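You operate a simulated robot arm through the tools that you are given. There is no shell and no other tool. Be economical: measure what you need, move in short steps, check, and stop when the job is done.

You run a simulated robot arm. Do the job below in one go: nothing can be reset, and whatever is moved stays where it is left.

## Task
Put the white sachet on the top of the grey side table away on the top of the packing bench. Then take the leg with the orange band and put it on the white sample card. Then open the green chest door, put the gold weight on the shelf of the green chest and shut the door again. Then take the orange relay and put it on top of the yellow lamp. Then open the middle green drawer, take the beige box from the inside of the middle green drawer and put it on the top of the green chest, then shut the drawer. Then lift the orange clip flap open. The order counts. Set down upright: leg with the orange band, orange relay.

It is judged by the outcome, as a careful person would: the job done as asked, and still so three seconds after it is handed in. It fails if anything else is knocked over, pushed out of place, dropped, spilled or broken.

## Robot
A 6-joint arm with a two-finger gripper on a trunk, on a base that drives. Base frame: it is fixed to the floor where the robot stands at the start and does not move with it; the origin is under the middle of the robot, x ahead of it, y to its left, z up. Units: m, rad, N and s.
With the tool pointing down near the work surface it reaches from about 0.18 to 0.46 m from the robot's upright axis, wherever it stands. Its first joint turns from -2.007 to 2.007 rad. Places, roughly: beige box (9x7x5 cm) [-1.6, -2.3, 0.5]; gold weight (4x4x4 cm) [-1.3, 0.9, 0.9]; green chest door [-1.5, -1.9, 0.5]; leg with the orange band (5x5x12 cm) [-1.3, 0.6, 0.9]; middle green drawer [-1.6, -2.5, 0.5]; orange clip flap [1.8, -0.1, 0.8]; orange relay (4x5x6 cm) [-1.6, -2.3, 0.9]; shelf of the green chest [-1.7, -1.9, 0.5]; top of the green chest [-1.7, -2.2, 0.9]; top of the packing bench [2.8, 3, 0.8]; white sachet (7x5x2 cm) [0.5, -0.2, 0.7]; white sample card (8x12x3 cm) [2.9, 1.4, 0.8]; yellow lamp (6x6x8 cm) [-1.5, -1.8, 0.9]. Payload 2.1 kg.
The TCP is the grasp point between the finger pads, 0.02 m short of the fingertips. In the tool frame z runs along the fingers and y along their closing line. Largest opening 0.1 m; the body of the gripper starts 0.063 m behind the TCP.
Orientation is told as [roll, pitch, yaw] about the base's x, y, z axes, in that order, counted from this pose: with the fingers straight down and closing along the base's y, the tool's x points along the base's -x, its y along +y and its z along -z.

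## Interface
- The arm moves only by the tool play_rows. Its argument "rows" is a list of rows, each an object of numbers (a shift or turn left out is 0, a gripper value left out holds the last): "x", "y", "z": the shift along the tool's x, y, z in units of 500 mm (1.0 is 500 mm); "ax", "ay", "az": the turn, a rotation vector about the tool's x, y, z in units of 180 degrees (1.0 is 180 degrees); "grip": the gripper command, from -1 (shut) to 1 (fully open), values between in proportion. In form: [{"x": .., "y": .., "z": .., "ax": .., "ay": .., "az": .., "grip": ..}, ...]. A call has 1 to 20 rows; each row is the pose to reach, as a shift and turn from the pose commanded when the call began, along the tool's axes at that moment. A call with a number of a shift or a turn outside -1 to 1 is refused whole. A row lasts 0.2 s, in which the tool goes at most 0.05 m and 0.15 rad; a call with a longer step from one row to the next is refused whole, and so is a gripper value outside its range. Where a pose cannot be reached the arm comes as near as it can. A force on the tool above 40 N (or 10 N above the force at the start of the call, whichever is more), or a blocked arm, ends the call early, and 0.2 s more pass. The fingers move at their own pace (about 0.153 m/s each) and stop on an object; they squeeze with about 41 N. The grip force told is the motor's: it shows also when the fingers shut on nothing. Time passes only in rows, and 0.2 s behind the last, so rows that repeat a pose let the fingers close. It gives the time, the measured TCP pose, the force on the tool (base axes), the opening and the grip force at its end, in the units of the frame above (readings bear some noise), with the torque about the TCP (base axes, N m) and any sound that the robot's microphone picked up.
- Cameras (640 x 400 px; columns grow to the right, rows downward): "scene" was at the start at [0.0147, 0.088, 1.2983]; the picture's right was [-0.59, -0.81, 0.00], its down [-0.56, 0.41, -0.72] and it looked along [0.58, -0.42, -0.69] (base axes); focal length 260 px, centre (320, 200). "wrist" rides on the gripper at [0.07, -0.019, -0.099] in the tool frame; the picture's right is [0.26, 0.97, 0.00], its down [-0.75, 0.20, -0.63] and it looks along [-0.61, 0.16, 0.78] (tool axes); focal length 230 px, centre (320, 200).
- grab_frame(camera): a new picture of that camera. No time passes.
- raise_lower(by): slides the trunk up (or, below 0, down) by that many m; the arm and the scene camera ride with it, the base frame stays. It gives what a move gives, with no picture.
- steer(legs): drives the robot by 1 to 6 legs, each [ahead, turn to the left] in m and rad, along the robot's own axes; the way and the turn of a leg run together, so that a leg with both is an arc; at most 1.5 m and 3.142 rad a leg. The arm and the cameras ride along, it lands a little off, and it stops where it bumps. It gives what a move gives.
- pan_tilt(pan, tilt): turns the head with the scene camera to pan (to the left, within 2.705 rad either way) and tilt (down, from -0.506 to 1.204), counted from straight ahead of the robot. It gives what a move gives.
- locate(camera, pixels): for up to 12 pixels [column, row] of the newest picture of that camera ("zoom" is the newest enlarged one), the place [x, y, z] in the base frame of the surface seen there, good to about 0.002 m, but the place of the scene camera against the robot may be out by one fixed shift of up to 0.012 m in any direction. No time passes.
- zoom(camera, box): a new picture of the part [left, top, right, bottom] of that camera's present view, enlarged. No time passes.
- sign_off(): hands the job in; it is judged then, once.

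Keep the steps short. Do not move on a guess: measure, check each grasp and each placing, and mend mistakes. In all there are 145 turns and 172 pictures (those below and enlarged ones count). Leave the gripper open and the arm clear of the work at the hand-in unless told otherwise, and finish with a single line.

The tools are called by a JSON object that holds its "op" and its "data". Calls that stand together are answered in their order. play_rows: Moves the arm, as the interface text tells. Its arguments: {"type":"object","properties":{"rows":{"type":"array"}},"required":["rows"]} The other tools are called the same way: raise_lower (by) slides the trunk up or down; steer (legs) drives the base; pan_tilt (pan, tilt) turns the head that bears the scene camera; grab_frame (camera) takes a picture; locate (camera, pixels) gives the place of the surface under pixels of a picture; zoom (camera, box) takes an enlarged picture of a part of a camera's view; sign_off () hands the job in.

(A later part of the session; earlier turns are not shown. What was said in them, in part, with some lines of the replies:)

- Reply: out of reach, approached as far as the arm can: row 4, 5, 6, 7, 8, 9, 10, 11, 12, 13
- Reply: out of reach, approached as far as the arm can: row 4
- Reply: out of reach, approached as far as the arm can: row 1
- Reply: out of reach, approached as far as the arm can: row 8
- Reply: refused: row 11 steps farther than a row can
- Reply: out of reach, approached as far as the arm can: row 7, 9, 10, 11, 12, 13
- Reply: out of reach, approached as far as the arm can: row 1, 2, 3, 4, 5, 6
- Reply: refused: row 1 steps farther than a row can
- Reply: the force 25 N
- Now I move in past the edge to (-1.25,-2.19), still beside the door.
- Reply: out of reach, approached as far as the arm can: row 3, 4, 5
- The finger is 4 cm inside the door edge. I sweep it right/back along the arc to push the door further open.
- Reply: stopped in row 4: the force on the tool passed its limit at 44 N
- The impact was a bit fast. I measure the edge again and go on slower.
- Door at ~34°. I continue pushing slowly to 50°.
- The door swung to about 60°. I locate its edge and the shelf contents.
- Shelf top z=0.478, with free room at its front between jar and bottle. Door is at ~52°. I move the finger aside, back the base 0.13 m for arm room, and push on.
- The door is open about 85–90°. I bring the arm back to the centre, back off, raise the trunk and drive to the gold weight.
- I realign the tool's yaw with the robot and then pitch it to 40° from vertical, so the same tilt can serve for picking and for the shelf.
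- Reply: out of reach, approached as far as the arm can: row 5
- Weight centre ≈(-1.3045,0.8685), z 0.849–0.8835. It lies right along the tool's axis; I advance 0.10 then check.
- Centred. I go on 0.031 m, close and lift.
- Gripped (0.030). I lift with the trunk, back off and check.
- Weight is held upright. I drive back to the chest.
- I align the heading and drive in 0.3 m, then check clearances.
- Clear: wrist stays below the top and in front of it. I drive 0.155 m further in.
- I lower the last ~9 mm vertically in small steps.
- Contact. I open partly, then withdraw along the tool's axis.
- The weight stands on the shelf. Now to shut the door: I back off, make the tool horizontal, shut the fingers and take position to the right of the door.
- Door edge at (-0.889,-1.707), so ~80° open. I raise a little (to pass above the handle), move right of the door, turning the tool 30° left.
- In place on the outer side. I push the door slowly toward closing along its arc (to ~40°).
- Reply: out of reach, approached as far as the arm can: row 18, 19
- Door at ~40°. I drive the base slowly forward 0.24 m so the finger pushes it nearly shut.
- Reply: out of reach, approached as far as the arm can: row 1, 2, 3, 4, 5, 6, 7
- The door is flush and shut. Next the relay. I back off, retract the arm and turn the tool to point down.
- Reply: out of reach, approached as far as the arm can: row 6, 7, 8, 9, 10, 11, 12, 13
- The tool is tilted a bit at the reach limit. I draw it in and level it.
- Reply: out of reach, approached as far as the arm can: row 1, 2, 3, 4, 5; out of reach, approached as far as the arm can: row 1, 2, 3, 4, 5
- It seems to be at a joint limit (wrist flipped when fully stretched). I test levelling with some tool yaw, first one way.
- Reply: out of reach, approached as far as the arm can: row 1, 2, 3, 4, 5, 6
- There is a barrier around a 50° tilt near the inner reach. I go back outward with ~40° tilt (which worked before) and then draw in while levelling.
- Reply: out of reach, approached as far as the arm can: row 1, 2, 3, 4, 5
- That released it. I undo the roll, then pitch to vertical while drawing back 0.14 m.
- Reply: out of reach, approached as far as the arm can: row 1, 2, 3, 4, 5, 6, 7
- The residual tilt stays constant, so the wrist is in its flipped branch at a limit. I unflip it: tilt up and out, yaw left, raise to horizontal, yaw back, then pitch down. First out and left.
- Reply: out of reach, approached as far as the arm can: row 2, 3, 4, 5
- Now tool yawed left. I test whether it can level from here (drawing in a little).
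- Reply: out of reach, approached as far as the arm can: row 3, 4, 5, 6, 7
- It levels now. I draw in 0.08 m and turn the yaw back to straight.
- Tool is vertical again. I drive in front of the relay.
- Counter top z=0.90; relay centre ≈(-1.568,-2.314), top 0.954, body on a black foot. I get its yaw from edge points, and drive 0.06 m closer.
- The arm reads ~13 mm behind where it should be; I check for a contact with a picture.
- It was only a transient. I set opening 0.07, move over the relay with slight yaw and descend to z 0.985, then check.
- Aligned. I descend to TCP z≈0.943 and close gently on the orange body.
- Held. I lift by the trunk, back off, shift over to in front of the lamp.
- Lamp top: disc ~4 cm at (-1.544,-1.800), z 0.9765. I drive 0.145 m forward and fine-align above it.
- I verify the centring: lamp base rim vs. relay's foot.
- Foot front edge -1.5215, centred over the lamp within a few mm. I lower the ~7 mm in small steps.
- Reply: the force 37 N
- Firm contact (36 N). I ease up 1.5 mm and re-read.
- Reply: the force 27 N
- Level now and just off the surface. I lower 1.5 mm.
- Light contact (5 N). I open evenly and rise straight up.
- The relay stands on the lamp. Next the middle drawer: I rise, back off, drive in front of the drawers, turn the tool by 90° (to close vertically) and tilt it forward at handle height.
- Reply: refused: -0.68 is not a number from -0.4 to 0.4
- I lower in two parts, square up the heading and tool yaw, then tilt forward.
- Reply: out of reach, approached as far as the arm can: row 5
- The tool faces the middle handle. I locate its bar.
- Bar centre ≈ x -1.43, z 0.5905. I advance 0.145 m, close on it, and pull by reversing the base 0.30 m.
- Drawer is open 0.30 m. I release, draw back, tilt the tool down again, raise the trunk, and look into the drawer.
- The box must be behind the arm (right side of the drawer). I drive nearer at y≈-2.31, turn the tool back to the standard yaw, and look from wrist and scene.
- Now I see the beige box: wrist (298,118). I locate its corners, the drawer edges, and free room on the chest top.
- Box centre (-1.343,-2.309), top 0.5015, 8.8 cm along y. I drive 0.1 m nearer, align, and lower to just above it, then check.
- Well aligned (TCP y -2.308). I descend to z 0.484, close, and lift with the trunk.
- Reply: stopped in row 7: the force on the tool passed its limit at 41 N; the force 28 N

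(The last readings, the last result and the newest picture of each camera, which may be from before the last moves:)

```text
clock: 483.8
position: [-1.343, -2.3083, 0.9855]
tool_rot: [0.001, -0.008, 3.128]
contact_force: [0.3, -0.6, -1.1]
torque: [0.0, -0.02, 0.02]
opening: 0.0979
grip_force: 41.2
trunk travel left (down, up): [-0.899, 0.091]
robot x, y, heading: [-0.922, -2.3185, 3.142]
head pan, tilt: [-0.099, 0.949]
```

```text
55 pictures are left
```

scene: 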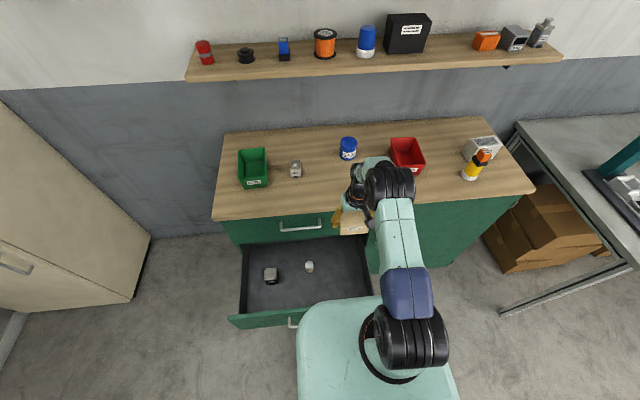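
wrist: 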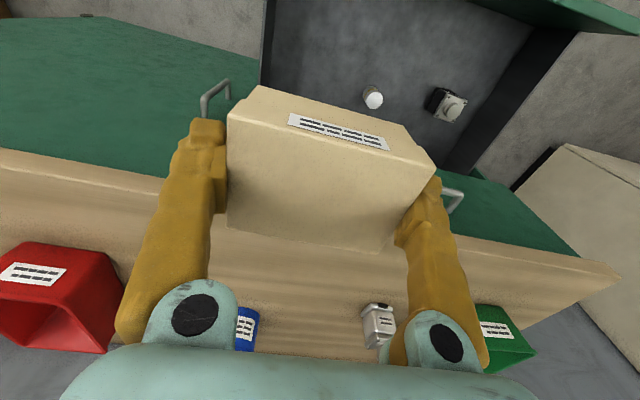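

The box is held and level. The robot's column must stay clear of the open drawer, so I go to the right of it: raise a bit more, drive to about (-1.10,-2.05) and look.

{"op": "raise_lower", "data": {"by": 0.06}}

{"op": "steer", "data": {"legs": [[-0.3, 0], [0, -1.571], [0.27, 0], [0, 1.571], [0.45, 0]]}}

{"op": "pan_tilt", "data": {"pan": 0.3, "tilt": 0.95}}

{"op": "grab_frame", "data": {"camera": "scene"}}

{"op": "grab_frame", "data": {"camera": "wrist"}}

```text
clock: 484.8
position: [-1.3433, -2.3079, 1.0453]
tool_rot: [0.002, -0.007, 3.129]
contact_force: [-0.6, 0.4, -1.3]
torque: [-0.03, 0.01, -0.02]
opening: 0.0979
grip_force: 41.4
trunk travel left (down, up): [-0.959, 0.031]
robot x, y, heading: [-0.9228, -2.3259, 3.138]
head pan, tilt: [-0.099, 0.949]
```

```text
clock: 498.2
position: [-1.4994, -2.0423, 1.0468]
tool_rot: [0.002, -0.006, 3.139]
contact_force: [0.7, -0.4, -2.1]
torque: [0.02, 0.01, -0.02]
opening: 0.0965
grip_force: 41.6
trunk travel left (down, up): [-0.959, 0.031]
robot x, y, heading: [-1.0748, -2.0541, -3.14]
head pan, tilt: [-0.099, 0.949]
```

```text
clock: 499.1
position: [-1.5012, -2.042, 1.0454]
tool_rot: [0.002, -0.004, 3.139]
contact_force: [1.1, 0.0, -1.7]
torque: [-0.01, -0.01, -0.01]
opening: 0.0962
grip_force: 41.0
trunk travel left (down, up): [-0.959, 0.031]
robot x, y, heading: [-1.0785, -2.051, -3.14]
head pan, tilt: [0.3, 0.949]
```

```text
54 pictures are left
```

scene: 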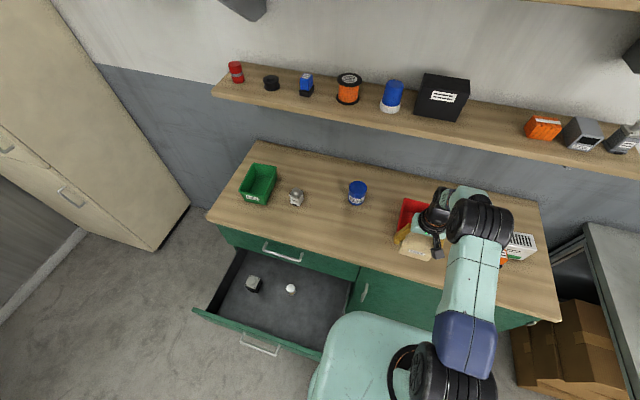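

```text
53 pictures are left
```

wrist: 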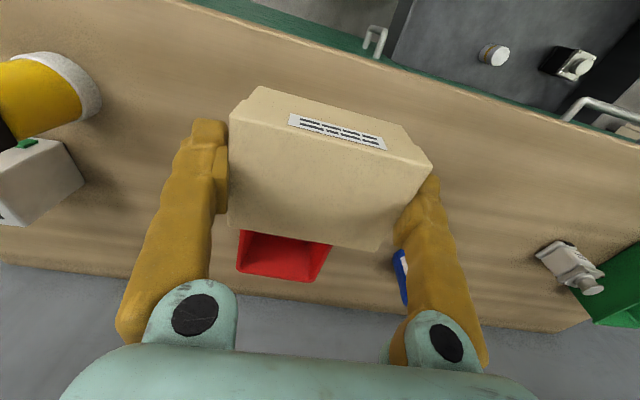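

I shift left to the free spot (-1.51,-2.19) and lower to ~8 mm above the top.

{"op": "play_rows", "data": {"rows": [{"y": 0.06, "x": -0.004}, {"y": 0.12, "x": -0.008}, {"y": 0.18, "x": -0.012}, {"y": 0.24, "x": -0.016}, {"y": 0.296, "x": -0.018}, {"y": 0.296, "x": -0.018, "z": 0.05}, {"y": 0.296, "x": -0.018, "z": 0.1}, {"y": 0.296, "x": -0.018, "z": 0.15}, {"y": 0.296, "x": -0.018, "z": 0.19}, {"y": 0.296, "x": -0.018, "z": 0.2}, {"y": 0.296, "x": -0.018, "z": 0.2}]}}

{"op": "grab_frame", "data": {"camera": "wrist"}}

{"op": "locate", "data": {"camera": "wrist", "pixels": [[250, 85], [430, 150], [300, 105], [380, 135], [330, 60], [230, 200]]}}

```text
clock: 501.5
position: [-1.5083, -2.1893, 0.9454]
tool_rot: [0.0, -0.008, 3.141]
contact_force: [-0.5, 0.2, -1.8]
torque: [0.01, 0.0, -0.01]
opening: 0.0959
grip_force: 40.6
out of reach, approached as far as the arm can: row 10, 11
trunk travel left (down, up): [-0.959, 0.031]
robot x, y, heading: [-1.0794, -2.0521, -3.137]
head pan, tilt: [0.3, 0.949]
```

```text
52 pictures are left
```

wrist: 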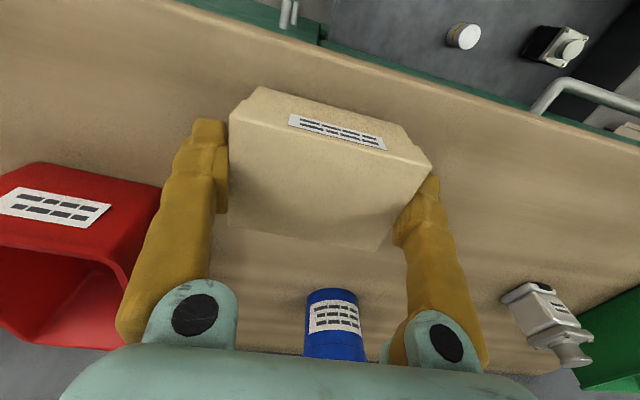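

```text
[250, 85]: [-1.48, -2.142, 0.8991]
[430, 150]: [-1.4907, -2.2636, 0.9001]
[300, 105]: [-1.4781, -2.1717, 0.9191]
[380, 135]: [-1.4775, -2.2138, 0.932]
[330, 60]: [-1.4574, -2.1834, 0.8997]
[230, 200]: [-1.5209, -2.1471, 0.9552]
```

The arm is at its lower limit, so I use the trunk for the last 8 mm.

{"op": "raise_lower", "data": {"by": -0.007}}

{"op": "play_rows", "data": {"rows": [{"z": 0.0}]}}

```text
clock: 502.1
position: [-1.5063, -2.1902, 0.9417]
tool_rot: [0.001, -0.013, 3.141]
contact_force: [-0.2, -0.6, 14.9]
torque: [0.31, 0.52, 0.09]
opening: 0.0958
grip_force: 40.5
trunk travel left (down, up): [-0.952, 0.038]
robot x, y, heading: [-1.0819, -2.0514, -3.134]
head pan, tilt: [0.3, 0.949]
```

```text
clock: 502.5
position: [-1.5075, -2.1898, 0.9411]
tool_rot: [0.002, -0.01, 3.138]
contact_force: [-2.8, -0.1, 21.9]
torque: [0.39, 0.2, 0.08]
opening: 0.0957
grip_force: 41.0
trunk travel left (down, up): [-0.952, 0.038]
robot x, y, heading: [-1.0784, -2.0524, -3.141]
head pan, tilt: [0.3, 0.949]
```

The box is on the top (22 N). I open fully, wait, and rise slowly.

{"op": "play_rows", "data": {"rows": [{"grip": 1}, {}, {}, {"z": -0.02}, {"z": -0.06}, {"z": -0.12}, {"z": -0.2}]}}

{"op": "grab_frame", "data": {"camera": "wrist"}}

```text
clock: 504.1
position: [-1.5048, -2.1889, 1.0381]
tool_rot: [0.002, -0.007, 3.14]
contact_force: [0.3, 0.2, 0.0]
torque: [0.04, -0.01, 0.0]
opening: 0.0999
grip_force: 0.0
trunk travel left (down, up): [-0.952, 0.038]
robot x, y, heading: [-1.0772, -2.0549, -3.135]
head pan, tilt: [0.3, 0.949]
```

```text
51 pictures are left
```

wrist: 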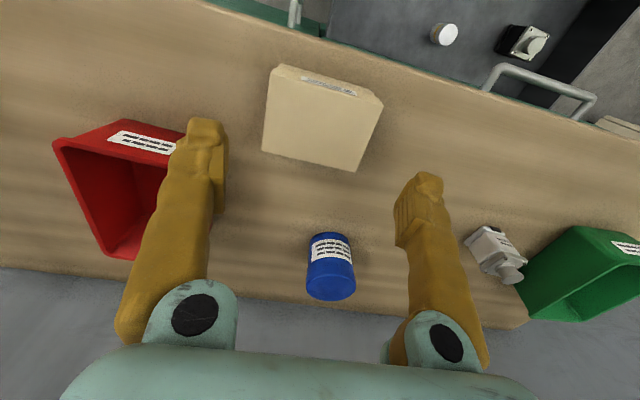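

The box lies flat on the chest top. Now to shut the drawer: I back off, shift left, tilt the closed fingers 25° forward and lower to z≈0.6 in front of the drawer.

{"op": "steer", "data": {"legs": [[-0.47, 0], [0, 1.571], [0.1, 0], [0, -1.571]]}}

{"op": "play_rows", "data": {"rows": [{"ay": -0.045, "grip": -1}, {"ay": -0.09}, {"ay": -0.139}, {"ay": -0.139}]}}

{"op": "raise_lower", "data": {"by": -0.4}}

{"op": "raise_lower", "data": {"by": -0.04}}

{"op": "pan_tilt", "data": {"pan": 0.1, "tilt": 0.75}}

{"op": "grab_frame", "data": {"camera": "scene"}}

```text
clock: 512.0
position: [-0.4899, -2.5882, 1.0389]
tool_rot: [0.002, -0.014, -1.634]
contact_force: [0.1, -1.5, -0.5]
torque: [0.07, 0.01, 0.0]
opening: 0.0998
grip_force: 0.1
trunk travel left (down, up): [-0.952, 0.038]
robot x, y, heading: [-0.6038, -2.1542, -1.623]
head pan, tilt: [0.3, 0.949]
stopped in leg 4: the robot was blocked; the commanded pose is now the measured one
```

```text
refused: row 3 steps farther than a row can; nothing moved
```

```text
clock: 515.8
position: [-0.4886, -2.5813, 0.6423]
tool_rot: [0.002, -0.02, -1.632]
contact_force: [-0.4, 0.4, -0.3]
torque: [0.0, -0.01, 0.0]
opening: 0.1001
grip_force: 0.0
trunk travel left (down, up): [-0.552, 0.438]
robot x, y, heading: [-0.6044, -2.1532, -1.626]
head pan, tilt: [0.3, 0.949]
```

```text
clock: 516.6
position: [-0.4898, -2.5807, 0.604]
tool_rot: [0.002, -0.022, -1.632]
contact_force: [1.0, -0.6, 0.6]
torque: [-0.03, 0.04, -0.02]
opening: 0.1002
grip_force: 0.1
trunk travel left (down, up): [-0.512, 0.478]
robot x, y, heading: [-0.6073, -2.1558, -1.621]
head pan, tilt: [0.3, 0.949]
```

```text
clock: 517.4
position: [-0.4901, -2.5807, 0.6026]
tool_rot: [0.001, -0.021, -1.631]
contact_force: [-0.4, 0.6, -0.2]
torque: [-0.02, -0.01, 0.0]
opening: 0.1
grip_force: 0.1
trunk travel left (down, up): [-0.512, 0.478]
robot x, y, heading: [-0.6056, -2.1519, -1.628]
head pan, tilt: [0.099, 0.75]
```

```text
50 pictures are left
```

scene: 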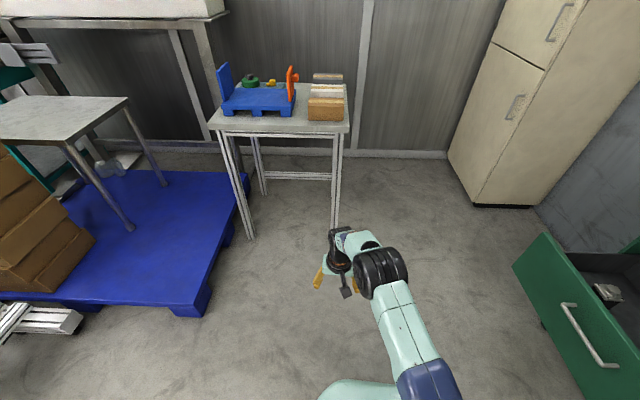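

The turn was blocked at its start for no visible reason. I retry the right turn, then tilt (with allowed steps), and look.

{"op": "steer", "data": {"legs": [[0, -1.514]]}}

{"op": "play_rows", "data": {"rows": [{"ay": -0.035, "grip": -1}, {"ay": -0.07}, {"ay": -0.105}, {"ay": -0.139}, {"ay": -0.139}]}}

{"op": "grab_frame", "data": {"camera": "scene"}}

{"op": "grab_frame", "data": {"camera": "wrist"}}

```text
clock: 521.4
position: [-1.021, -2.2992, 0.6015]
tool_rot: [0.001, -0.022, -3.129]
contact_force: [-0.2, 0.3, 0.0]
torque: [-0.02, -0.01, -0.01]
opening: 0.1
grip_force: 0.0
trunk travel left (down, up): [-0.512, 0.478]
robot x, y, heading: [-0.6028, -2.1517, -3.121]
head pan, tilt: [0.099, 0.75]
```

```text
clock: 522.6
position: [-1.021, -2.2969, 0.6021]
tool_rot: [-0.012, -0.432, -3.129]
contact_force: [0.1, -0.3, -0.6]
torque: [-0.01, -0.01, -0.04]
opening: 0.0003
grip_force: 29.4
out of reach, approached as far as the arm can: row 4, 5
trunk travel left (down, up): [-0.512, 0.478]
robot x, y, heading: [-0.6034, -2.1572, -3.126]
head pan, tilt: [0.099, 0.75]
```

```text
49 pictures are left
```

scene: 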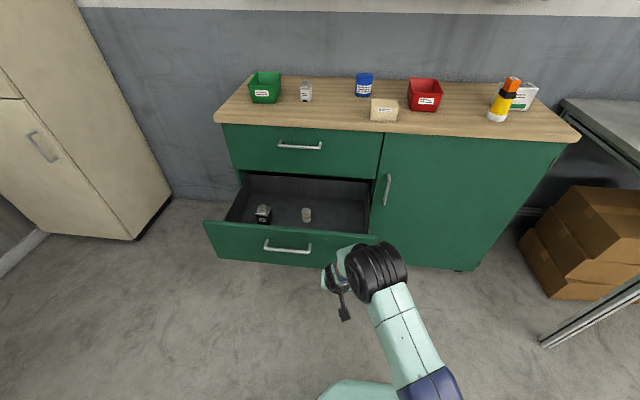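

```text
48 pictures are left
```

wrist: 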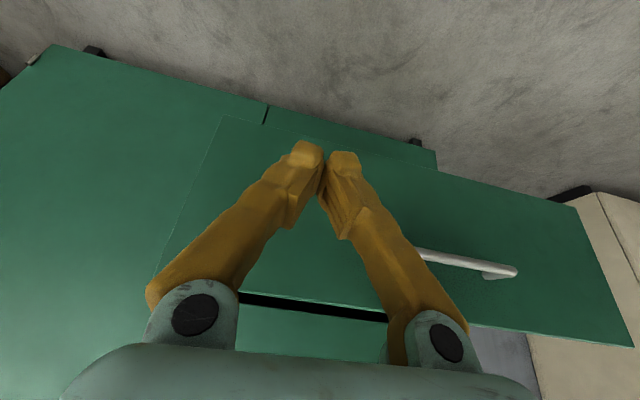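

The finger stands before the drawer front, right of its handle. I drive forward, pushing the drawer shut, in small legs.

{"op": "steer", "data": {"legs": [[0.12, 0], [0.15, 0], [0.13, 0], [0.02, 0]]}}

{"op": "grab_frame", "data": {"camera": "scene"}}

{"op": "locate", "data": {"camera": "scene", "pixels": [[215, 215], [230, 190], [280, 215], [300, 165], [370, 150], [250, 240], [235, 250], [320, 290]]}}

```text
clock: 526.1
position: [-1.4463, -2.3045, 0.6027]
tool_rot: [-0.014, -0.432, -3.131]
contact_force: [6.0, 0.1, -1.6]
torque: [0.05, -0.03, 0.01]
opening: 0.0059
grip_force: 29.4
trunk travel left (down, up): [-0.512, 0.478]
robot x, y, heading: [-1.0327, -2.1601, -3.125]
head pan, tilt: [0.099, 0.75]
```

```text
47 pictures are left
```

scene: 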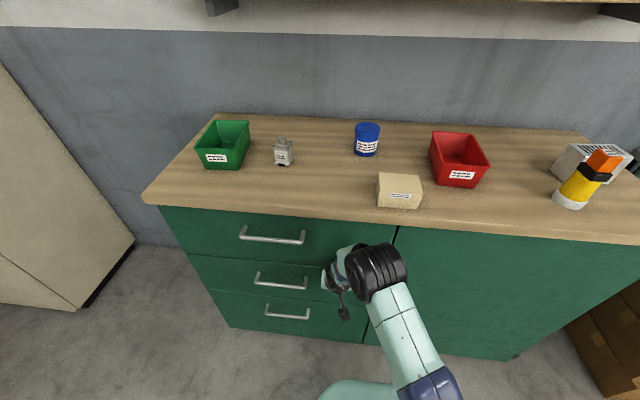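

```text
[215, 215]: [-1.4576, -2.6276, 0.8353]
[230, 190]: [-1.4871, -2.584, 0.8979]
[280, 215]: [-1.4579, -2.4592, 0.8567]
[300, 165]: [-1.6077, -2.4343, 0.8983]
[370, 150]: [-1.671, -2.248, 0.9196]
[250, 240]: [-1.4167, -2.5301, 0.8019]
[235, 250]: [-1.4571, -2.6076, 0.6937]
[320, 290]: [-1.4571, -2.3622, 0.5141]
```

Drawer is flush, the box on top. Last: the orange clip flap near (1.8,-0.1). I back off, raise the arm, drive to about (0.2,-0.95) and look towards it.

{"op": "steer", "data": {"legs": [[-0.5, 0], [0, -2.134]]}}

{"op": "raise_lower", "data": {"by": 0.4}}

{"op": "steer", "data": {"legs": [[1.4, 0]]}}

{"op": "pan_tilt", "data": {"pan": -0.54, "tilt": 0.35}}

{"op": "grab_frame", "data": {"camera": "scene"}}

{"op": "zoom", "data": {"camera": "scene", "box": [220, 100, 420, 225]}}

```text
clock: 534.3
position: [-0.3849, -1.7417, 0.6015]
tool_rot: [-0.013, -0.432, 0.921]
contact_force: [-0.4, 0.2, 0.3]
torque: [-0.03, -0.01, -0.01]
opening: 0.0
grip_force: 29.8
trunk travel left (down, up): [-0.512, 0.478]
robot x, y, heading: [-0.5275, -2.1583, 0.927]
head pan, tilt: [0.099, 0.75]
```

```text
clock: 538.2
position: [-0.3851, -1.7418, 1.0017]
tool_rot: [-0.013, -0.432, 0.921]
contact_force: [0.1, -0.1, 0.4]
torque: [0.0, 0.0, 0.0]
opening: 0.0002
grip_force: 29.9
trunk travel left (down, up): [-0.912, 0.078]
robot x, y, heading: [-0.5275, -2.159, 0.93]
head pan, tilt: [0.099, 0.75]
```

```text
clock: 545.2
position: [0.4868, -0.6245, 1.003]
tool_rot: [-0.015, -0.434, 0.896]
contact_force: [0.1, 0.2, 0.3]
torque: [-0.01, -0.01, 0.01]
opening: 0.0002
grip_force: 29.0
trunk travel left (down, up): [-0.912, 0.078]
robot x, y, heading: [0.3351, -1.0335, 0.901]
head pan, tilt: [0.099, 0.75]
```

```text
clock: 546.2
position: [0.4868, -0.6229, 1.002]
tool_rot: [-0.016, -0.434, 0.895]
contact_force: [0.3, -0.6, 0.7]
torque: [0.02, 0.03, 0.02]
opening: 0.0002
grip_force: 29.1
trunk travel left (down, up): [-0.912, 0.078]
robot x, y, heading: [0.335, -1.0388, 0.904]
head pan, tilt: [-0.539, 0.351]
```

```text
46 pictures are left
```

scene: 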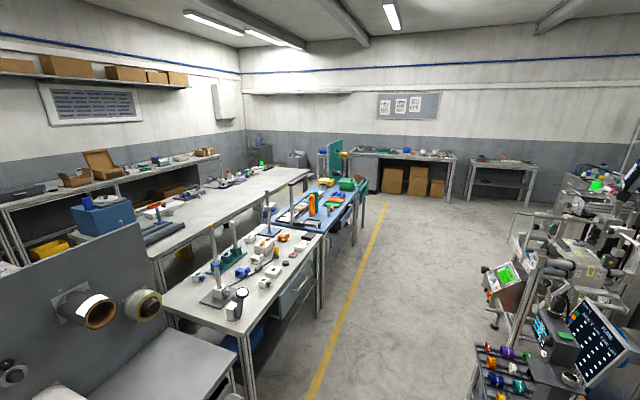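

```text
3.20 times, centred on (320, 162) of scene
```

zoom: 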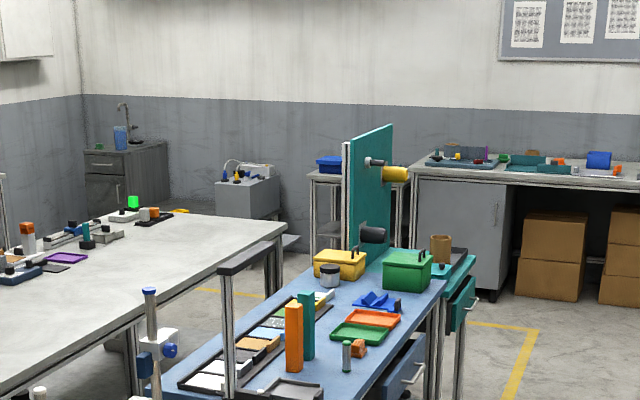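

I zoom on the nearest bench and locate the orange items.

{"op": "zoom", "data": {"camera": "scene", "box": [190, 200, 340, 300]}}

{"op": "locate", "data": {"camera": "scene", "pixels": [[282, 237], [300, 247], [288, 262], [265, 284], [310, 262], [322, 236], [268, 244], [245, 330], [313, 207], [275, 255], [320, 245], [290, 250]]}}

```text
4.00 times, centred on (265, 250) of scene
```

zoom: 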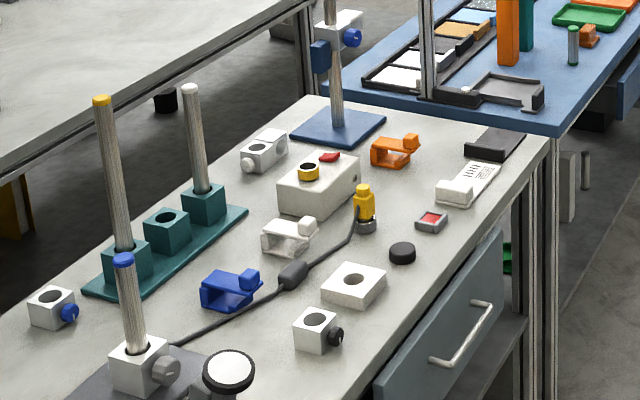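

```text
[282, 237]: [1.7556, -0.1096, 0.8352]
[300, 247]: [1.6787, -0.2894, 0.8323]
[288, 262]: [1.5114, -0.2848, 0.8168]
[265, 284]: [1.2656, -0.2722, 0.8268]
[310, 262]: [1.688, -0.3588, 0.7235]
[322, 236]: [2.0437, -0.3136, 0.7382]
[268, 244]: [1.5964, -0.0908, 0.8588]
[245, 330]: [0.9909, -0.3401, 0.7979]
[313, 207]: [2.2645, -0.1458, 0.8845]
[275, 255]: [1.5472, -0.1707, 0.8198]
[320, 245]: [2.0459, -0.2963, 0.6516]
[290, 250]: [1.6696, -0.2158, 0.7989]
```

The clip is at ≈(1.76,-0.11) on the near bench (edge y≈-0.37, top 0.80). I drive along the aisle and turn to face it.

{"op": "steer", "data": {"legs": [[0, -0.295], [0.5, 0], [0, -0.575], [1.1, 0], [0, 1.537]]}}

{"op": "pan_tilt", "data": {"pan": -0.1, "tilt": 0.8}}

{"op": "grab_frame", "data": {"camera": "scene"}}

{"op": "grab_frame", "data": {"camera": "wrist"}}

```text
clock: 560.8
position: [1.7171, -0.3285, 1.0023]
tool_rot: [-0.013, -0.433, 1.538]
contact_force: [-0.1, -0.4, 0.3]
torque: [0.03, -0.01, 0.0]
opening: 0.0001
grip_force: 30.0
trunk travel left (down, up): [-0.912, 0.078]
robot x, y, heading: [1.8377, -0.7514, 1.549]
head pan, tilt: [-0.539, 0.351]
```

```text
clock: 561.6
position: [1.7164, -0.3283, 1.0031]
tool_rot: [-0.014, -0.434, 1.539]
contact_force: [-0.2, -1.2, 0.0]
torque: [-0.03, 0.0, 0.01]
opening: 0.0001
grip_force: 29.7
trunk travel left (down, up): [-0.912, 0.078]
robot x, y, heading: [1.8389, -0.7521, 1.544]
head pan, tilt: [-0.099, 0.799]
```

```text
43 pictures are left
```

scene: 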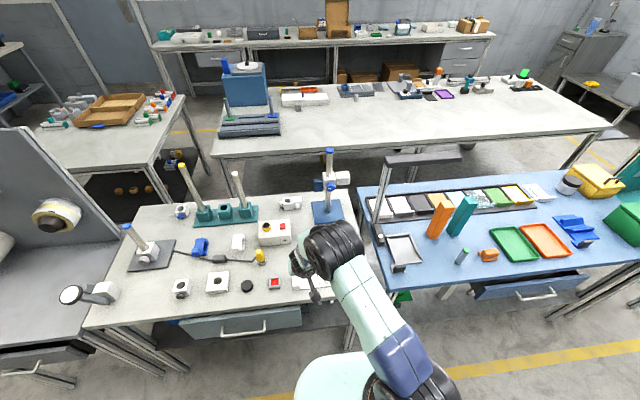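

```text
42 pictures are left
```

wrist: 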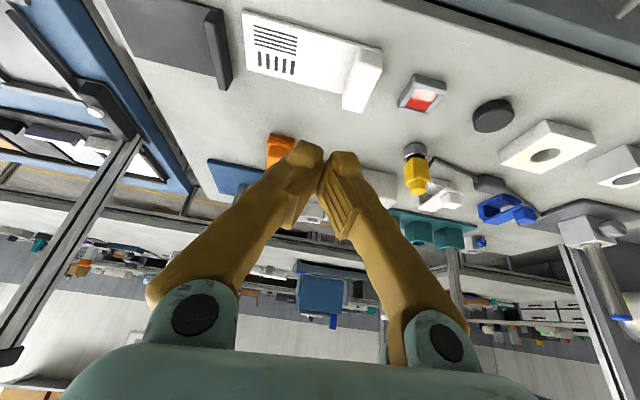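

The clip is hidden by the finger. I shift the arm right by 0.15 m and look again.

{"op": "play_rows", "data": {"rows": [{"y": -0.07}, {"y": -0.14}, {"y": -0.21}, {"y": -0.28}, {"y": -0.3}]}}

{"op": "grab_frame", "data": {"camera": "wrist"}}

{"op": "zoom", "data": {"camera": "wrist", "box": [360, 90, 520, 190]}}

{"op": "zoom", "data": {"camera": "scene", "box": [230, 180, 390, 300]}}

```text
clock: 562.9
position: [1.8393, -0.3575, 0.9974]
tool_rot: [-0.071, -0.373, 1.543]
contact_force: [-0.1, 0.0, 0.3]
torque: [-0.01, -0.01, -0.01]
opening: 0.0
grip_force: 29.9
out of reach, approached as far as the arm can: row 4, 5
trunk travel left (down, up): [-0.912, 0.078]
robot x, y, heading: [1.8394, -0.7532, 1.543]
head pan, tilt: [-0.099, 0.799]
```

```text
41 pictures are left
```

wrist: 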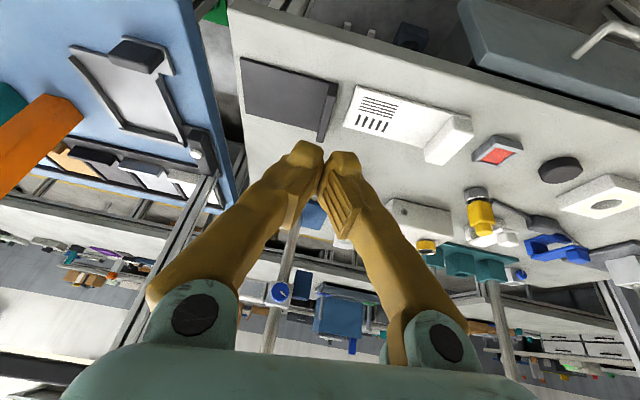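

```text
4.00 times, centred on (440, 140) of wrist
```

zoom: 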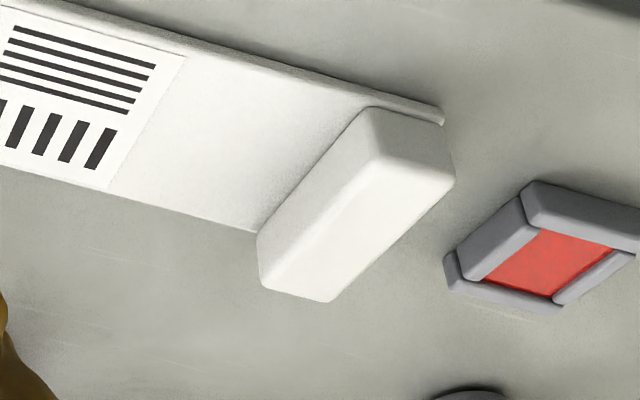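

```text
3.33 times, centred on (310, 240) of scene
```

zoom: 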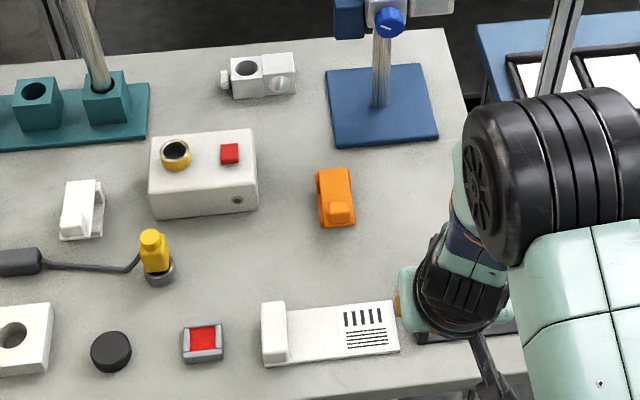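

Now the orange clip is seen from above at zoom (335,198): a tab at its near end on the flap. I measure it and take a bigger view.

{"op": "locate", "data": {"camera": "zoom", "pixels": [[340, 212], [335, 192], [333, 174], [321, 196], [350, 192], [337, 224], [322, 226], [335, 245], [352, 222], [330, 206], [345, 205], [257, 170]]}}

{"op": "zoom", "data": {"camera": "scene", "box": [298, 222, 326, 242]}}

{"op": "locate", "data": {"camera": "zoom", "pixels": [[330, 150], [400, 330], [230, 150], [440, 150], [320, 60], [370, 260], [420, 250], [250, 300], [320, 350], [300, 200]]}}

```text
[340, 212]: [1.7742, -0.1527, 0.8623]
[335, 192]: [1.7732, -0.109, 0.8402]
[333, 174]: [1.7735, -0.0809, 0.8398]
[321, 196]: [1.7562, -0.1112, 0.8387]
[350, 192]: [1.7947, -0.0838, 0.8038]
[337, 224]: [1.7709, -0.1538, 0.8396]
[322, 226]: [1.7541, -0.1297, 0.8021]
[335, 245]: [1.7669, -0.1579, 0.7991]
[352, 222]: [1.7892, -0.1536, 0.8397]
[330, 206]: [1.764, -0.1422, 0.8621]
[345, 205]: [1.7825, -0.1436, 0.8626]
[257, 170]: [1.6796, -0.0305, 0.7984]
```

```text
16.00 times, centred on (312, 232) of scene
```

zoom: 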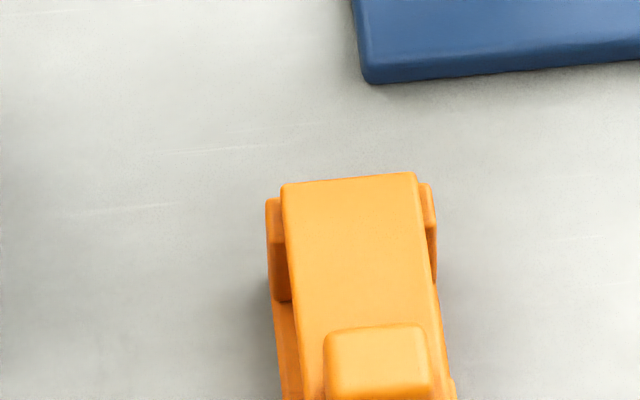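

```text
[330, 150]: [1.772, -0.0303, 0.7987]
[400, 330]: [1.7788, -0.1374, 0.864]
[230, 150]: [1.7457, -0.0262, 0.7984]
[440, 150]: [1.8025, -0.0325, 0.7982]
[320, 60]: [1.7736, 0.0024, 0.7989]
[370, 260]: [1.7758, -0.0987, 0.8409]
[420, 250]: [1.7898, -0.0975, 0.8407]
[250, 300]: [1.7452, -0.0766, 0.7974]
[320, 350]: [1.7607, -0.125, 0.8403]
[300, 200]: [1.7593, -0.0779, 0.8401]
```

Flap plate: z 0.84, x≈1.757–1.792, hinge at far end (y≈-0.08), tab at near end (y≈-0.145, top 0.863). I tilt the tool to 40°, bring it above/before the tab, gripper half open, and check with the wrist camera.

{"op": "play_rows", "data": {"rows": [{"ay": -0.018, "ax": -0.004, "x": -0.06, "z": -0.041, "y": 0.02, "grip": 0}, {"ay": -0.035, "ax": -0.008, "x": -0.119, "z": -0.082, "y": 0.04}, {"ay": -0.052, "ax": -0.012, "x": -0.178, "z": -0.123, "y": 0.06}, {"ay": -0.07, "ax": -0.016, "x": -0.238, "z": -0.164, "y": 0.08}, {"ay": -0.087, "ax": -0.02, "x": -0.297, "z": -0.205, "y": 0.1}, {"ay": -0.104, "ax": -0.0226, "x": -0.356, "z": -0.246, "y": 0.12}, {"ay": -0.104, "ax": -0.0226, "x": -0.356, "z": -0.246, "y": 0.12}]}}

{"op": "steer", "data": {"legs": [[0.06, 0]]}}

{"op": "raise_lower", "data": {"by": -0.23}}

{"op": "grab_frame", "data": {"camera": "wrist"}}

{"op": "grab_frame", "data": {"camera": "scene"}}

```text
clock: 564.5
position: [1.8095, -0.2229, 1.1935]
tool_rot: [0.057, -0.76, 1.536]
contact_force: [0.0, 0.2, -0.7]
torque: [-0.01, 0.0, -0.02]
opening: 0.0499
grip_force: 0.1
out of reach, approached as far as the arm can: row 1, 2, 3, 4, 5
trunk travel left (down, up): [-0.912, 0.078]
robot x, y, heading: [1.8402, -0.751, 1.548]
head pan, tilt: [-0.099, 0.799]
```

```text
clock: 565.4
position: [1.8101, -0.1704, 1.1973]
tool_rot: [0.065, -0.768, 1.529]
contact_force: [-0.5, 1.0, -1.0]
torque: [-0.01, 0.0, 0.01]
opening: 0.0497
grip_force: 0.0
trunk travel left (down, up): [-0.912, 0.078]
robot x, y, heading: [1.8392, -0.6928, 1.547]
head pan, tilt: [-0.099, 0.799]
```

```text
clock: 567.8
position: [1.8101, -0.1731, 0.9682]
tool_rot: [0.065, -0.769, 1.53]
contact_force: [0.4, 0.0, -0.3]
torque: [-0.01, -0.02, -0.01]
opening: 0.05
grip_force: 0.1
trunk travel left (down, up): [-0.682, 0.308]
robot x, y, heading: [1.8434, -0.6889, 1.551]
head pan, tilt: [-0.099, 0.799]
```

```text
37 pictures are left
```

wrist: 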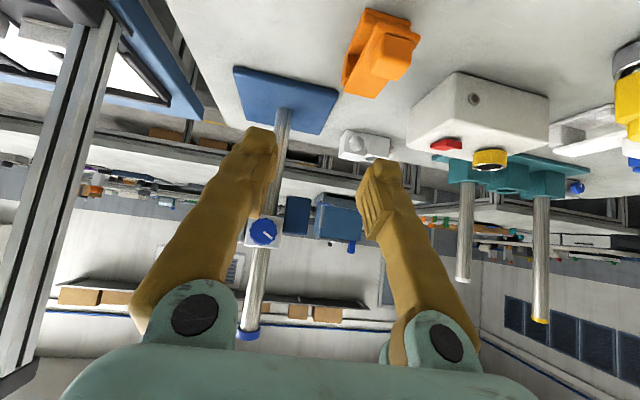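

```text
36 pictures are left
```

scene: 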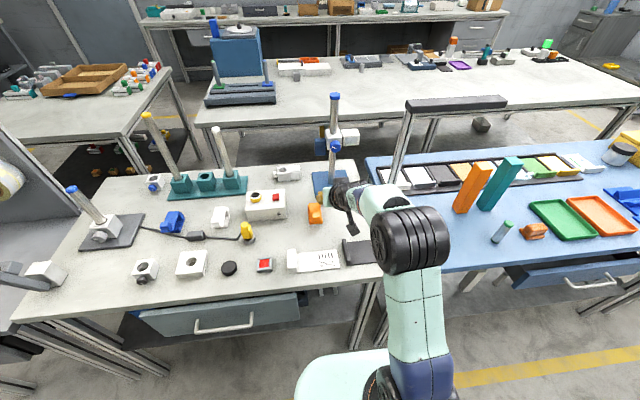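

I locate the tab precisely with the wrist camera.

{"op": "zoom", "data": {"camera": "wrist", "box": [330, 0, 430, 110]}}

{"op": "locate", "data": {"camera": "wrist", "pixels": [[395, 47], [385, 55], [404, 60], [390, 70], [405, 40], [375, 60], [360, 75], [370, 90], [350, 85], [385, 20], [365, 50], [410, 68]]}}

```text
3.64 times, centred on (380, 55) of wrist
```

zoom: 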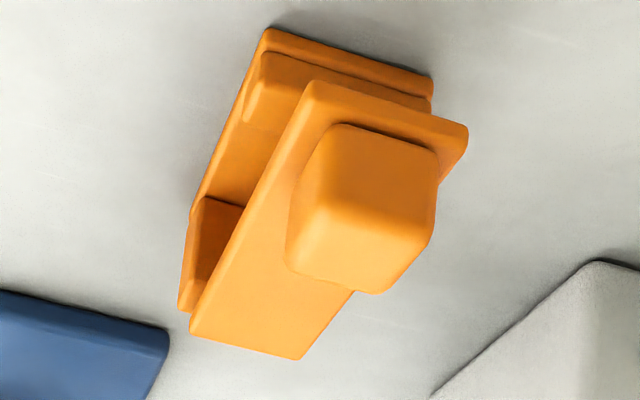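

```text
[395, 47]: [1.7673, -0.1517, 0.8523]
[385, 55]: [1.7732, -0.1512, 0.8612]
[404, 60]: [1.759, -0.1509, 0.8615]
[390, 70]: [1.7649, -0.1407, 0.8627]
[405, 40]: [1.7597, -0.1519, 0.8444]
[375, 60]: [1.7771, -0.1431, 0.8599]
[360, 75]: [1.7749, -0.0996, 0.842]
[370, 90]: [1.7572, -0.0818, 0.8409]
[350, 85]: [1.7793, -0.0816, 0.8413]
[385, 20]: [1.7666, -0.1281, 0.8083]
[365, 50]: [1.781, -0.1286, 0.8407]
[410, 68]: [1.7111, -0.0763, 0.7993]
```

Tab: x≈1.757–1.778, y -0.152…-0.135, top 0.863. I move above it and descend with the fingers straddling it, then check.

{"op": "play_rows", "data": {"rows": [{"x": 0.014, "y": 0.02, "z": 0.036}, {"x": 0.027, "y": 0.04, "z": 0.071}, {"x": 0.041, "y": 0.06, "z": 0.107}, {"x": 0.054, "y": 0.079, "z": 0.142}, {"x": 0.077, "y": 0.078, "z": 0.166}, {"x": 0.1, "y": 0.076, "z": 0.19}, {"x": 0.1, "y": 0.076, "z": 0.19}]}}

{"op": "grab_frame", "data": {"camera": "wrist"}}

{"op": "locate", "data": {"camera": "wrist", "pixels": [[320, 120], [320, 150], [300, 130], [340, 130], [320, 180], [280, 150], [360, 160]]}}

```text
clock: 569.4
position: [1.7684, -0.144, 0.8661]
tool_rot: [0.063, -0.768, 1.532]
contact_force: [0.3, 0.3, 0.0]
torque: [0.02, 0.0, -0.04]
opening: 0.05
grip_force: 0.1
trunk travel left (down, up): [-0.682, 0.308]
robot x, y, heading: [1.8445, -0.6902, 1.547]
head pan, tilt: [-0.099, 0.799]
```

```text
34 pictures are left
```

wrist: 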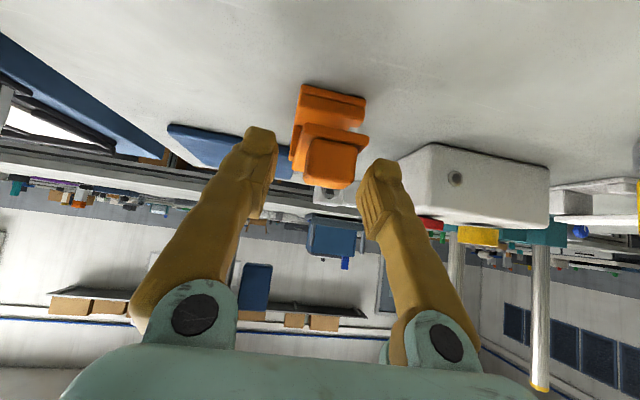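

```text
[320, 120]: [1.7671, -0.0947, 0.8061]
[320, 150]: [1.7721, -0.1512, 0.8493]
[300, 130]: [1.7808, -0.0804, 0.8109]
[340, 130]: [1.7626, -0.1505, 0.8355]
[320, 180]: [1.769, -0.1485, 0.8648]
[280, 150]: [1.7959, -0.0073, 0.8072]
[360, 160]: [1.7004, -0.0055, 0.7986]
```

The tab is between the fingers. I close on it and lift along the hinge arc to ~40°.

{"op": "play_rows", "data": {"rows": [{"grip": -1}, {}, {}, {"x": -0.012, "z": -0.003}, {"x": -0.023, "z": -0.006, "y": 0.001}, {"x": -0.035, "z": -0.007, "y": 0.001}, {"x": -0.047, "z": -0.008, "y": 0.002}, {"x": -0.059, "z": -0.007, "y": 0.002}, {"x": -0.071, "z": -0.005, "y": 0.002}, {"x": -0.083, "z": -0.002, "y": 0.003}, {"x": -0.094, "z": 0.001, "y": 0.003}]}}

{"op": "grab_frame", "data": {"camera": "wrist"}}

{"op": "zoom", "data": {"camera": "scene", "box": [280, 180, 380, 250]}}

```text
clock: 571.8
position: [1.7654, -0.1135, 0.9008]
tool_rot: [0.06, -0.771, 1.532]
contact_force: [-10.3, -21.4, -3.3]
torque: [-1.49, 0.03, 0.14]
opening: 0.025
grip_force: 44.7
trunk travel left (down, up): [-0.682, 0.308]
robot x, y, heading: [1.8421, -0.6906, 1.552]
head pan, tilt: [-0.099, 0.799]
```

```text
33 pictures are left
```

wrist: 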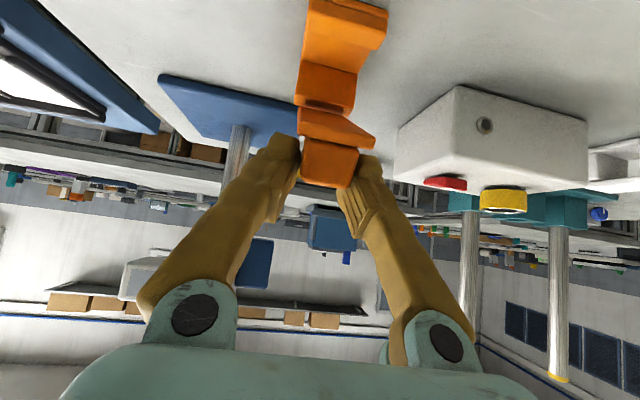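

```text
5.71 times, centred on (330, 215) of scene
```

zoom: 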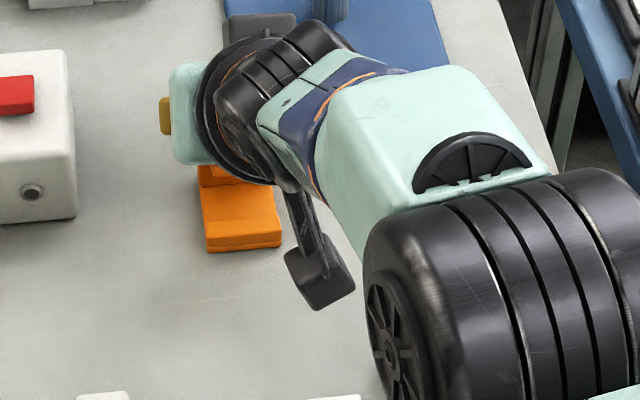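

The flap is lifting, base stays on the bench. I go on along the arc, slightly corrected, to ~95°, and check.

{"op": "play_rows", "data": {"rows": [{"x": -0.009, "z": 0.0}, {"x": -0.019, "z": 0.002}, {"x": -0.028, "z": 0.008}, {"x": -0.038, "z": 0.016}, {"x": -0.047, "z": 0.024}, {"x": -0.055, "z": 0.033}, {"x": -0.062, "z": 0.043}, {"x": -0.069, "z": 0.053}, {"x": -0.074, "z": 0.064}, {"x": -0.078, "z": 0.075}, {"x": -0.081, "z": 0.087}]}}

{"op": "grab_frame", "data": {"camera": "wrist"}}

{"op": "locate", "data": {"camera": "wrist", "pixels": [[340, 20], [330, 50], [330, 90], [330, 120], [325, 150], [350, 30]]}}

```text
clock: 574.2
position: [1.7659, -0.0636, 0.9096]
tool_rot: [0.061, -0.787, 1.534]
contact_force: [-12.6, -3.7, 29.6]
torque: [-0.44, 0.17, -0.04]
opening: 0.0168
grip_force: 42.5
out of reach, approached as far as the arm can: row 10, 11
trunk travel left (down, up): [-0.682, 0.308]
robot x, y, heading: [1.8422, -0.6944, 1.547]
head pan, tilt: [-0.099, 0.799]
```

```text
31 pictures are left
```

wrist: 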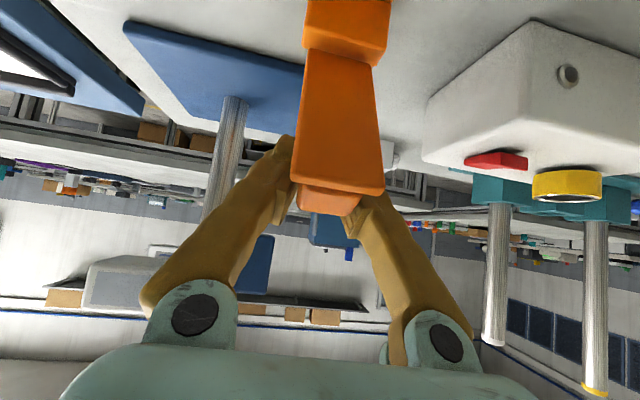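

```text
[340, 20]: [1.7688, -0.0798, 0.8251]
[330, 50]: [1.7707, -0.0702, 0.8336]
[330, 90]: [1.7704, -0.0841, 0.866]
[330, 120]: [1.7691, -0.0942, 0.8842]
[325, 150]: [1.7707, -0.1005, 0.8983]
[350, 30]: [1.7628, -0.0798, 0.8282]
```

The flap is at ~65° and the fingers are slipping off the tab's end. I release, withdraw, shut the fingers and move to the front of the flap to push it fully over; first check where it stays.

{"op": "play_rows", "data": {"rows": [{"grip": 0.2}, {}, {}, {"z": -0.05}, {"z": -0.1}, {"z": -0.15}, {"z": -0.2}, {"z": -0.171, "x": 0.053, "grip": -1}, {"z": -0.142, "x": 0.106}, {"z": -0.113, "x": 0.159}, {"z": -0.113, "x": 0.159}]}}

{"op": "grab_frame", "data": {"camera": "wrist"}}

{"op": "zoom", "data": {"camera": "scene", "box": [280, 180, 380, 250]}}

{"op": "locate", "data": {"camera": "wrist", "pixels": [[310, 60], [330, 90], [330, 110], [320, 130], [345, 130], [330, 40]]}}

```text
clock: 576.6
position: [1.7686, -0.1559, 0.8821]
tool_rot: [0.065, -0.767, 1.529]
contact_force: [-0.9, 0.6, 0.6]
torque: [-0.04, 0.0, 0.02]
opening: 0.0
grip_force: 29.6
out of reach, approached as far as the arm can: row 10
trunk travel left (down, up): [-0.682, 0.308]
robot x, y, heading: [1.8405, -0.6919, 1.551]
head pan, tilt: [-0.099, 0.799]
```

```text
30 pictures are left
```

wrist: 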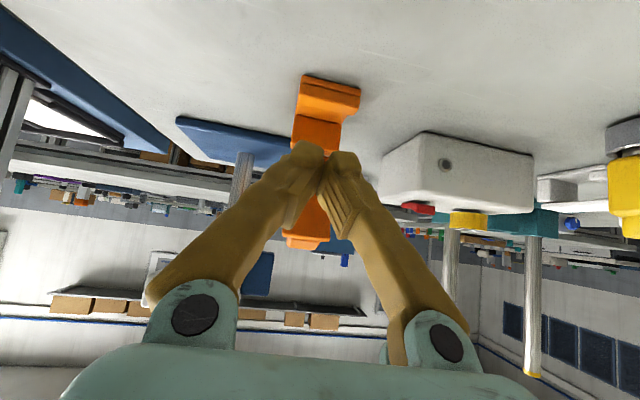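

```text
5.71 times, centred on (330, 215) of scene
```

zoom: 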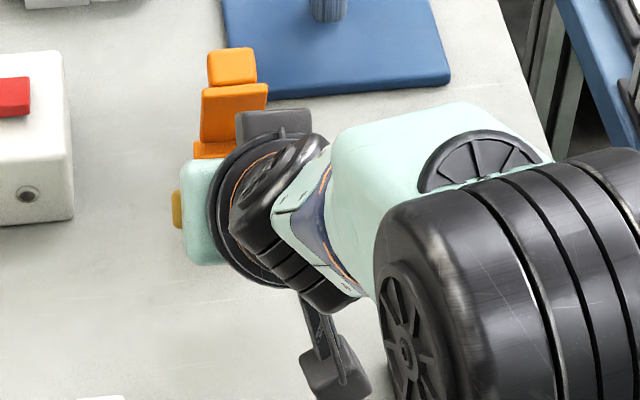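

```text
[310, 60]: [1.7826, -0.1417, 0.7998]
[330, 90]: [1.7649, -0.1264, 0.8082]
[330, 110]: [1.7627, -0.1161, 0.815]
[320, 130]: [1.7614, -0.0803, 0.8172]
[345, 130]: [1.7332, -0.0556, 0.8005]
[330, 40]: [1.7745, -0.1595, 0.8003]
```

The flap stays up by itself. I push it gently further back from its front side, then withdraw and look.

{"op": "play_rows", "data": {"rows": [{"x": -0.02, "z": 0.014}, {"x": -0.04, "z": 0.028}, {"x": -0.06, "z": 0.042}, {"x": -0.08, "z": 0.056}, {"x": -0.1, "z": 0.07}, {"x": -0.117, "z": 0.083}, {"x": -0.122, "z": 0.087}]}}

{"op": "play_rows", "data": {"rows": [{"z": -0.06}, {"z": -0.12}, {"z": -0.18}, {"z": -0.24}]}}

{"op": "grab_frame", "data": {"camera": "wrist"}}

{"op": "steer", "data": {"legs": [[-0.15, 0]]}}

{"op": "grab_frame", "data": {"camera": "scene"}}

{"op": "zoom", "data": {"camera": "scene", "box": [270, 160, 370, 230]}}

```text
clock: 578.2
position: [1.7682, -0.095, 0.8925]
tool_rot: [0.058, -0.754, 1.534]
contact_force: [-1.0, -22.8, 8.9]
torque: [0.11, -0.16, 0.02]
opening: 0.006
grip_force: 29.1
out of reach, approached as far as the arm can: row 1, 3
trunk travel left (down, up): [-0.682, 0.308]
robot x, y, heading: [1.8415, -0.6921, 1.55]
head pan, tilt: [-0.099, 0.799]
stopped in row 7: the force on the tool passed its limit at 44 N (the readings are from after the stop); the commanded pose is now the measured one
```

```text
clock: 579.2
position: [1.7742, -0.1691, 0.9767]
tool_rot: [0.061, -0.75, 1.532]
contact_force: [0.5, -0.4, 0.5]
torque: [0.0, -0.02, -0.01]
opening: 0.0
grip_force: 29.9
trunk travel left (down, up): [-0.682, 0.308]
robot x, y, heading: [1.8397, -0.6906, 1.551]
head pan, tilt: [-0.099, 0.799]
```

```text
28 pictures are left
```

wrist: 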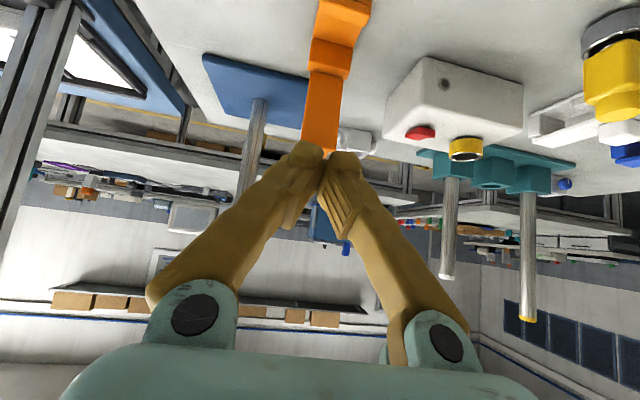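

```text
clock: 580.6
position: [1.769, -0.3158, 0.975]
tool_rot: [0.059, -0.749, 1.536]
contact_force: [0.0, 0.0, 0.2]
torque: [0.03, 0.03, 0.02]
opening: 0.0
grip_force: 29.4
trunk travel left (down, up): [-0.682, 0.308]
robot x, y, heading: [1.8365, -0.8437, 1.551]
head pan, tilt: [-0.099, 0.799]
```

```text
27 pictures are left
```

scene: 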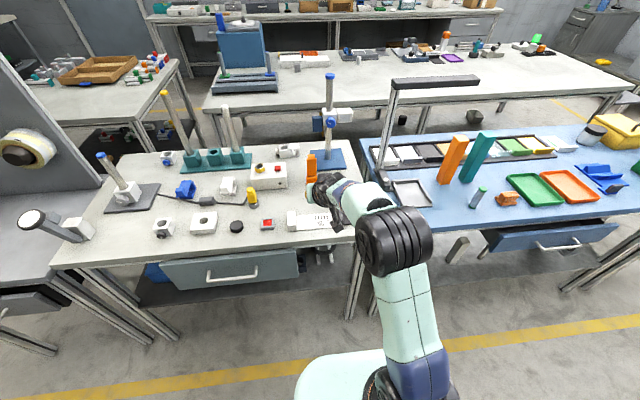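

```text
5.71 times, centred on (320, 195) of scene
```

zoom: 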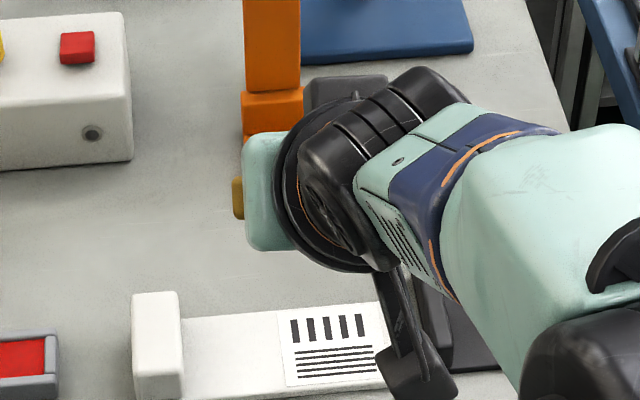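

The flap stands upright after reaching its stop. I back away clear, open the gripper, and check the flap's angle and base position.

{"op": "steer", "data": {"legs": [[-0.15, 0]]}}

{"op": "play_rows", "data": {"rows": [{"grip": 1}, {}, {}]}}

{"op": "grab_frame", "data": {"camera": "scene"}}

{"op": "zoom", "data": {"camera": "scene", "box": [270, 125, 350, 185]}}

{"op": "locate", "data": {"camera": "scene", "pixels": [[304, 135], [304, 140], [304, 145], [304, 150], [304, 155], [304, 160], [304, 165], [304, 170], [304, 175]]}}

```text
clock: 582.0
position: [1.766, -0.4661, 0.9761]
tool_rot: [0.06, -0.748, 1.532]
contact_force: [1.1, -0.7, -0.3]
torque: [-0.01, -0.02, 0.04]
opening: 0.0
grip_force: 29.2
trunk travel left (down, up): [-0.682, 0.308]
robot x, y, heading: [1.8359, -0.9892, 1.552]
head pan, tilt: [-0.099, 0.799]
```

```text
clock: 582.8
position: [1.7669, -0.4655, 0.9759]
tool_rot: [0.06, -0.749, 1.534]
contact_force: [-0.6, 0.6, 0.2]
torque: [-0.04, 0.02, 0.01]
opening: 0.0999
grip_force: 0.0
trunk travel left (down, up): [-0.682, 0.308]
robot x, y, heading: [1.8373, -0.9877, 1.549]
head pan, tilt: [-0.099, 0.799]
```

```text
25 pictures are left
```

scene: 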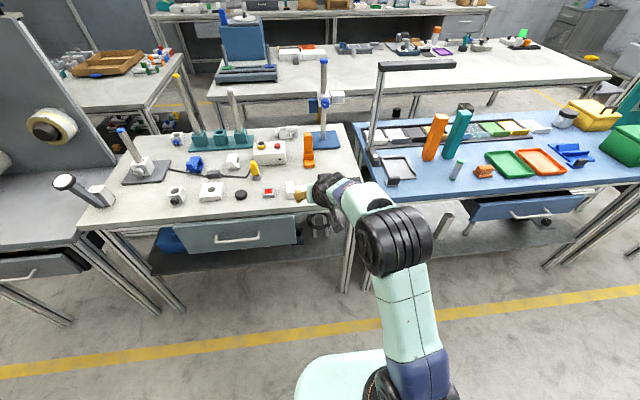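

```text
6.67 times, centred on (310, 155) of scene
```

zoom: 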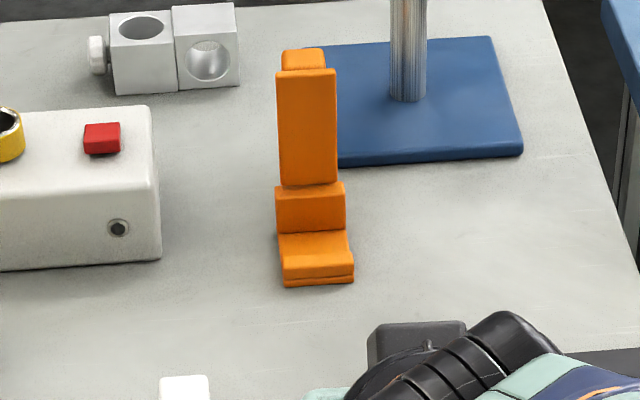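

```text
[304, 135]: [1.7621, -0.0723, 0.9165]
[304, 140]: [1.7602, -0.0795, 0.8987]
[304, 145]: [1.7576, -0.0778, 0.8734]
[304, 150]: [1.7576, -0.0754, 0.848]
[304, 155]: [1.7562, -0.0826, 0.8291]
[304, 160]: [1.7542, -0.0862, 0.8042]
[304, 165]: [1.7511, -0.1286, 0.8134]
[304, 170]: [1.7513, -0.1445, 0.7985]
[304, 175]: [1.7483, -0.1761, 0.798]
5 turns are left
```

The flap stands open (about 86–90°) on its own and its base hasn't moved. The gripper is open and the arm is clear, so I hand in.

{"op": "sign_off", "data": {}}

```text
The job is handed in.
```

All six jobs were done in the order asked; the last checks showed everything in place: sachet on the packing bench, leg upright on the sample card, weight in the shut chest, relay upright on the lamp, beige box on the chest with the drawer shut, and the orange clip flap standing open.
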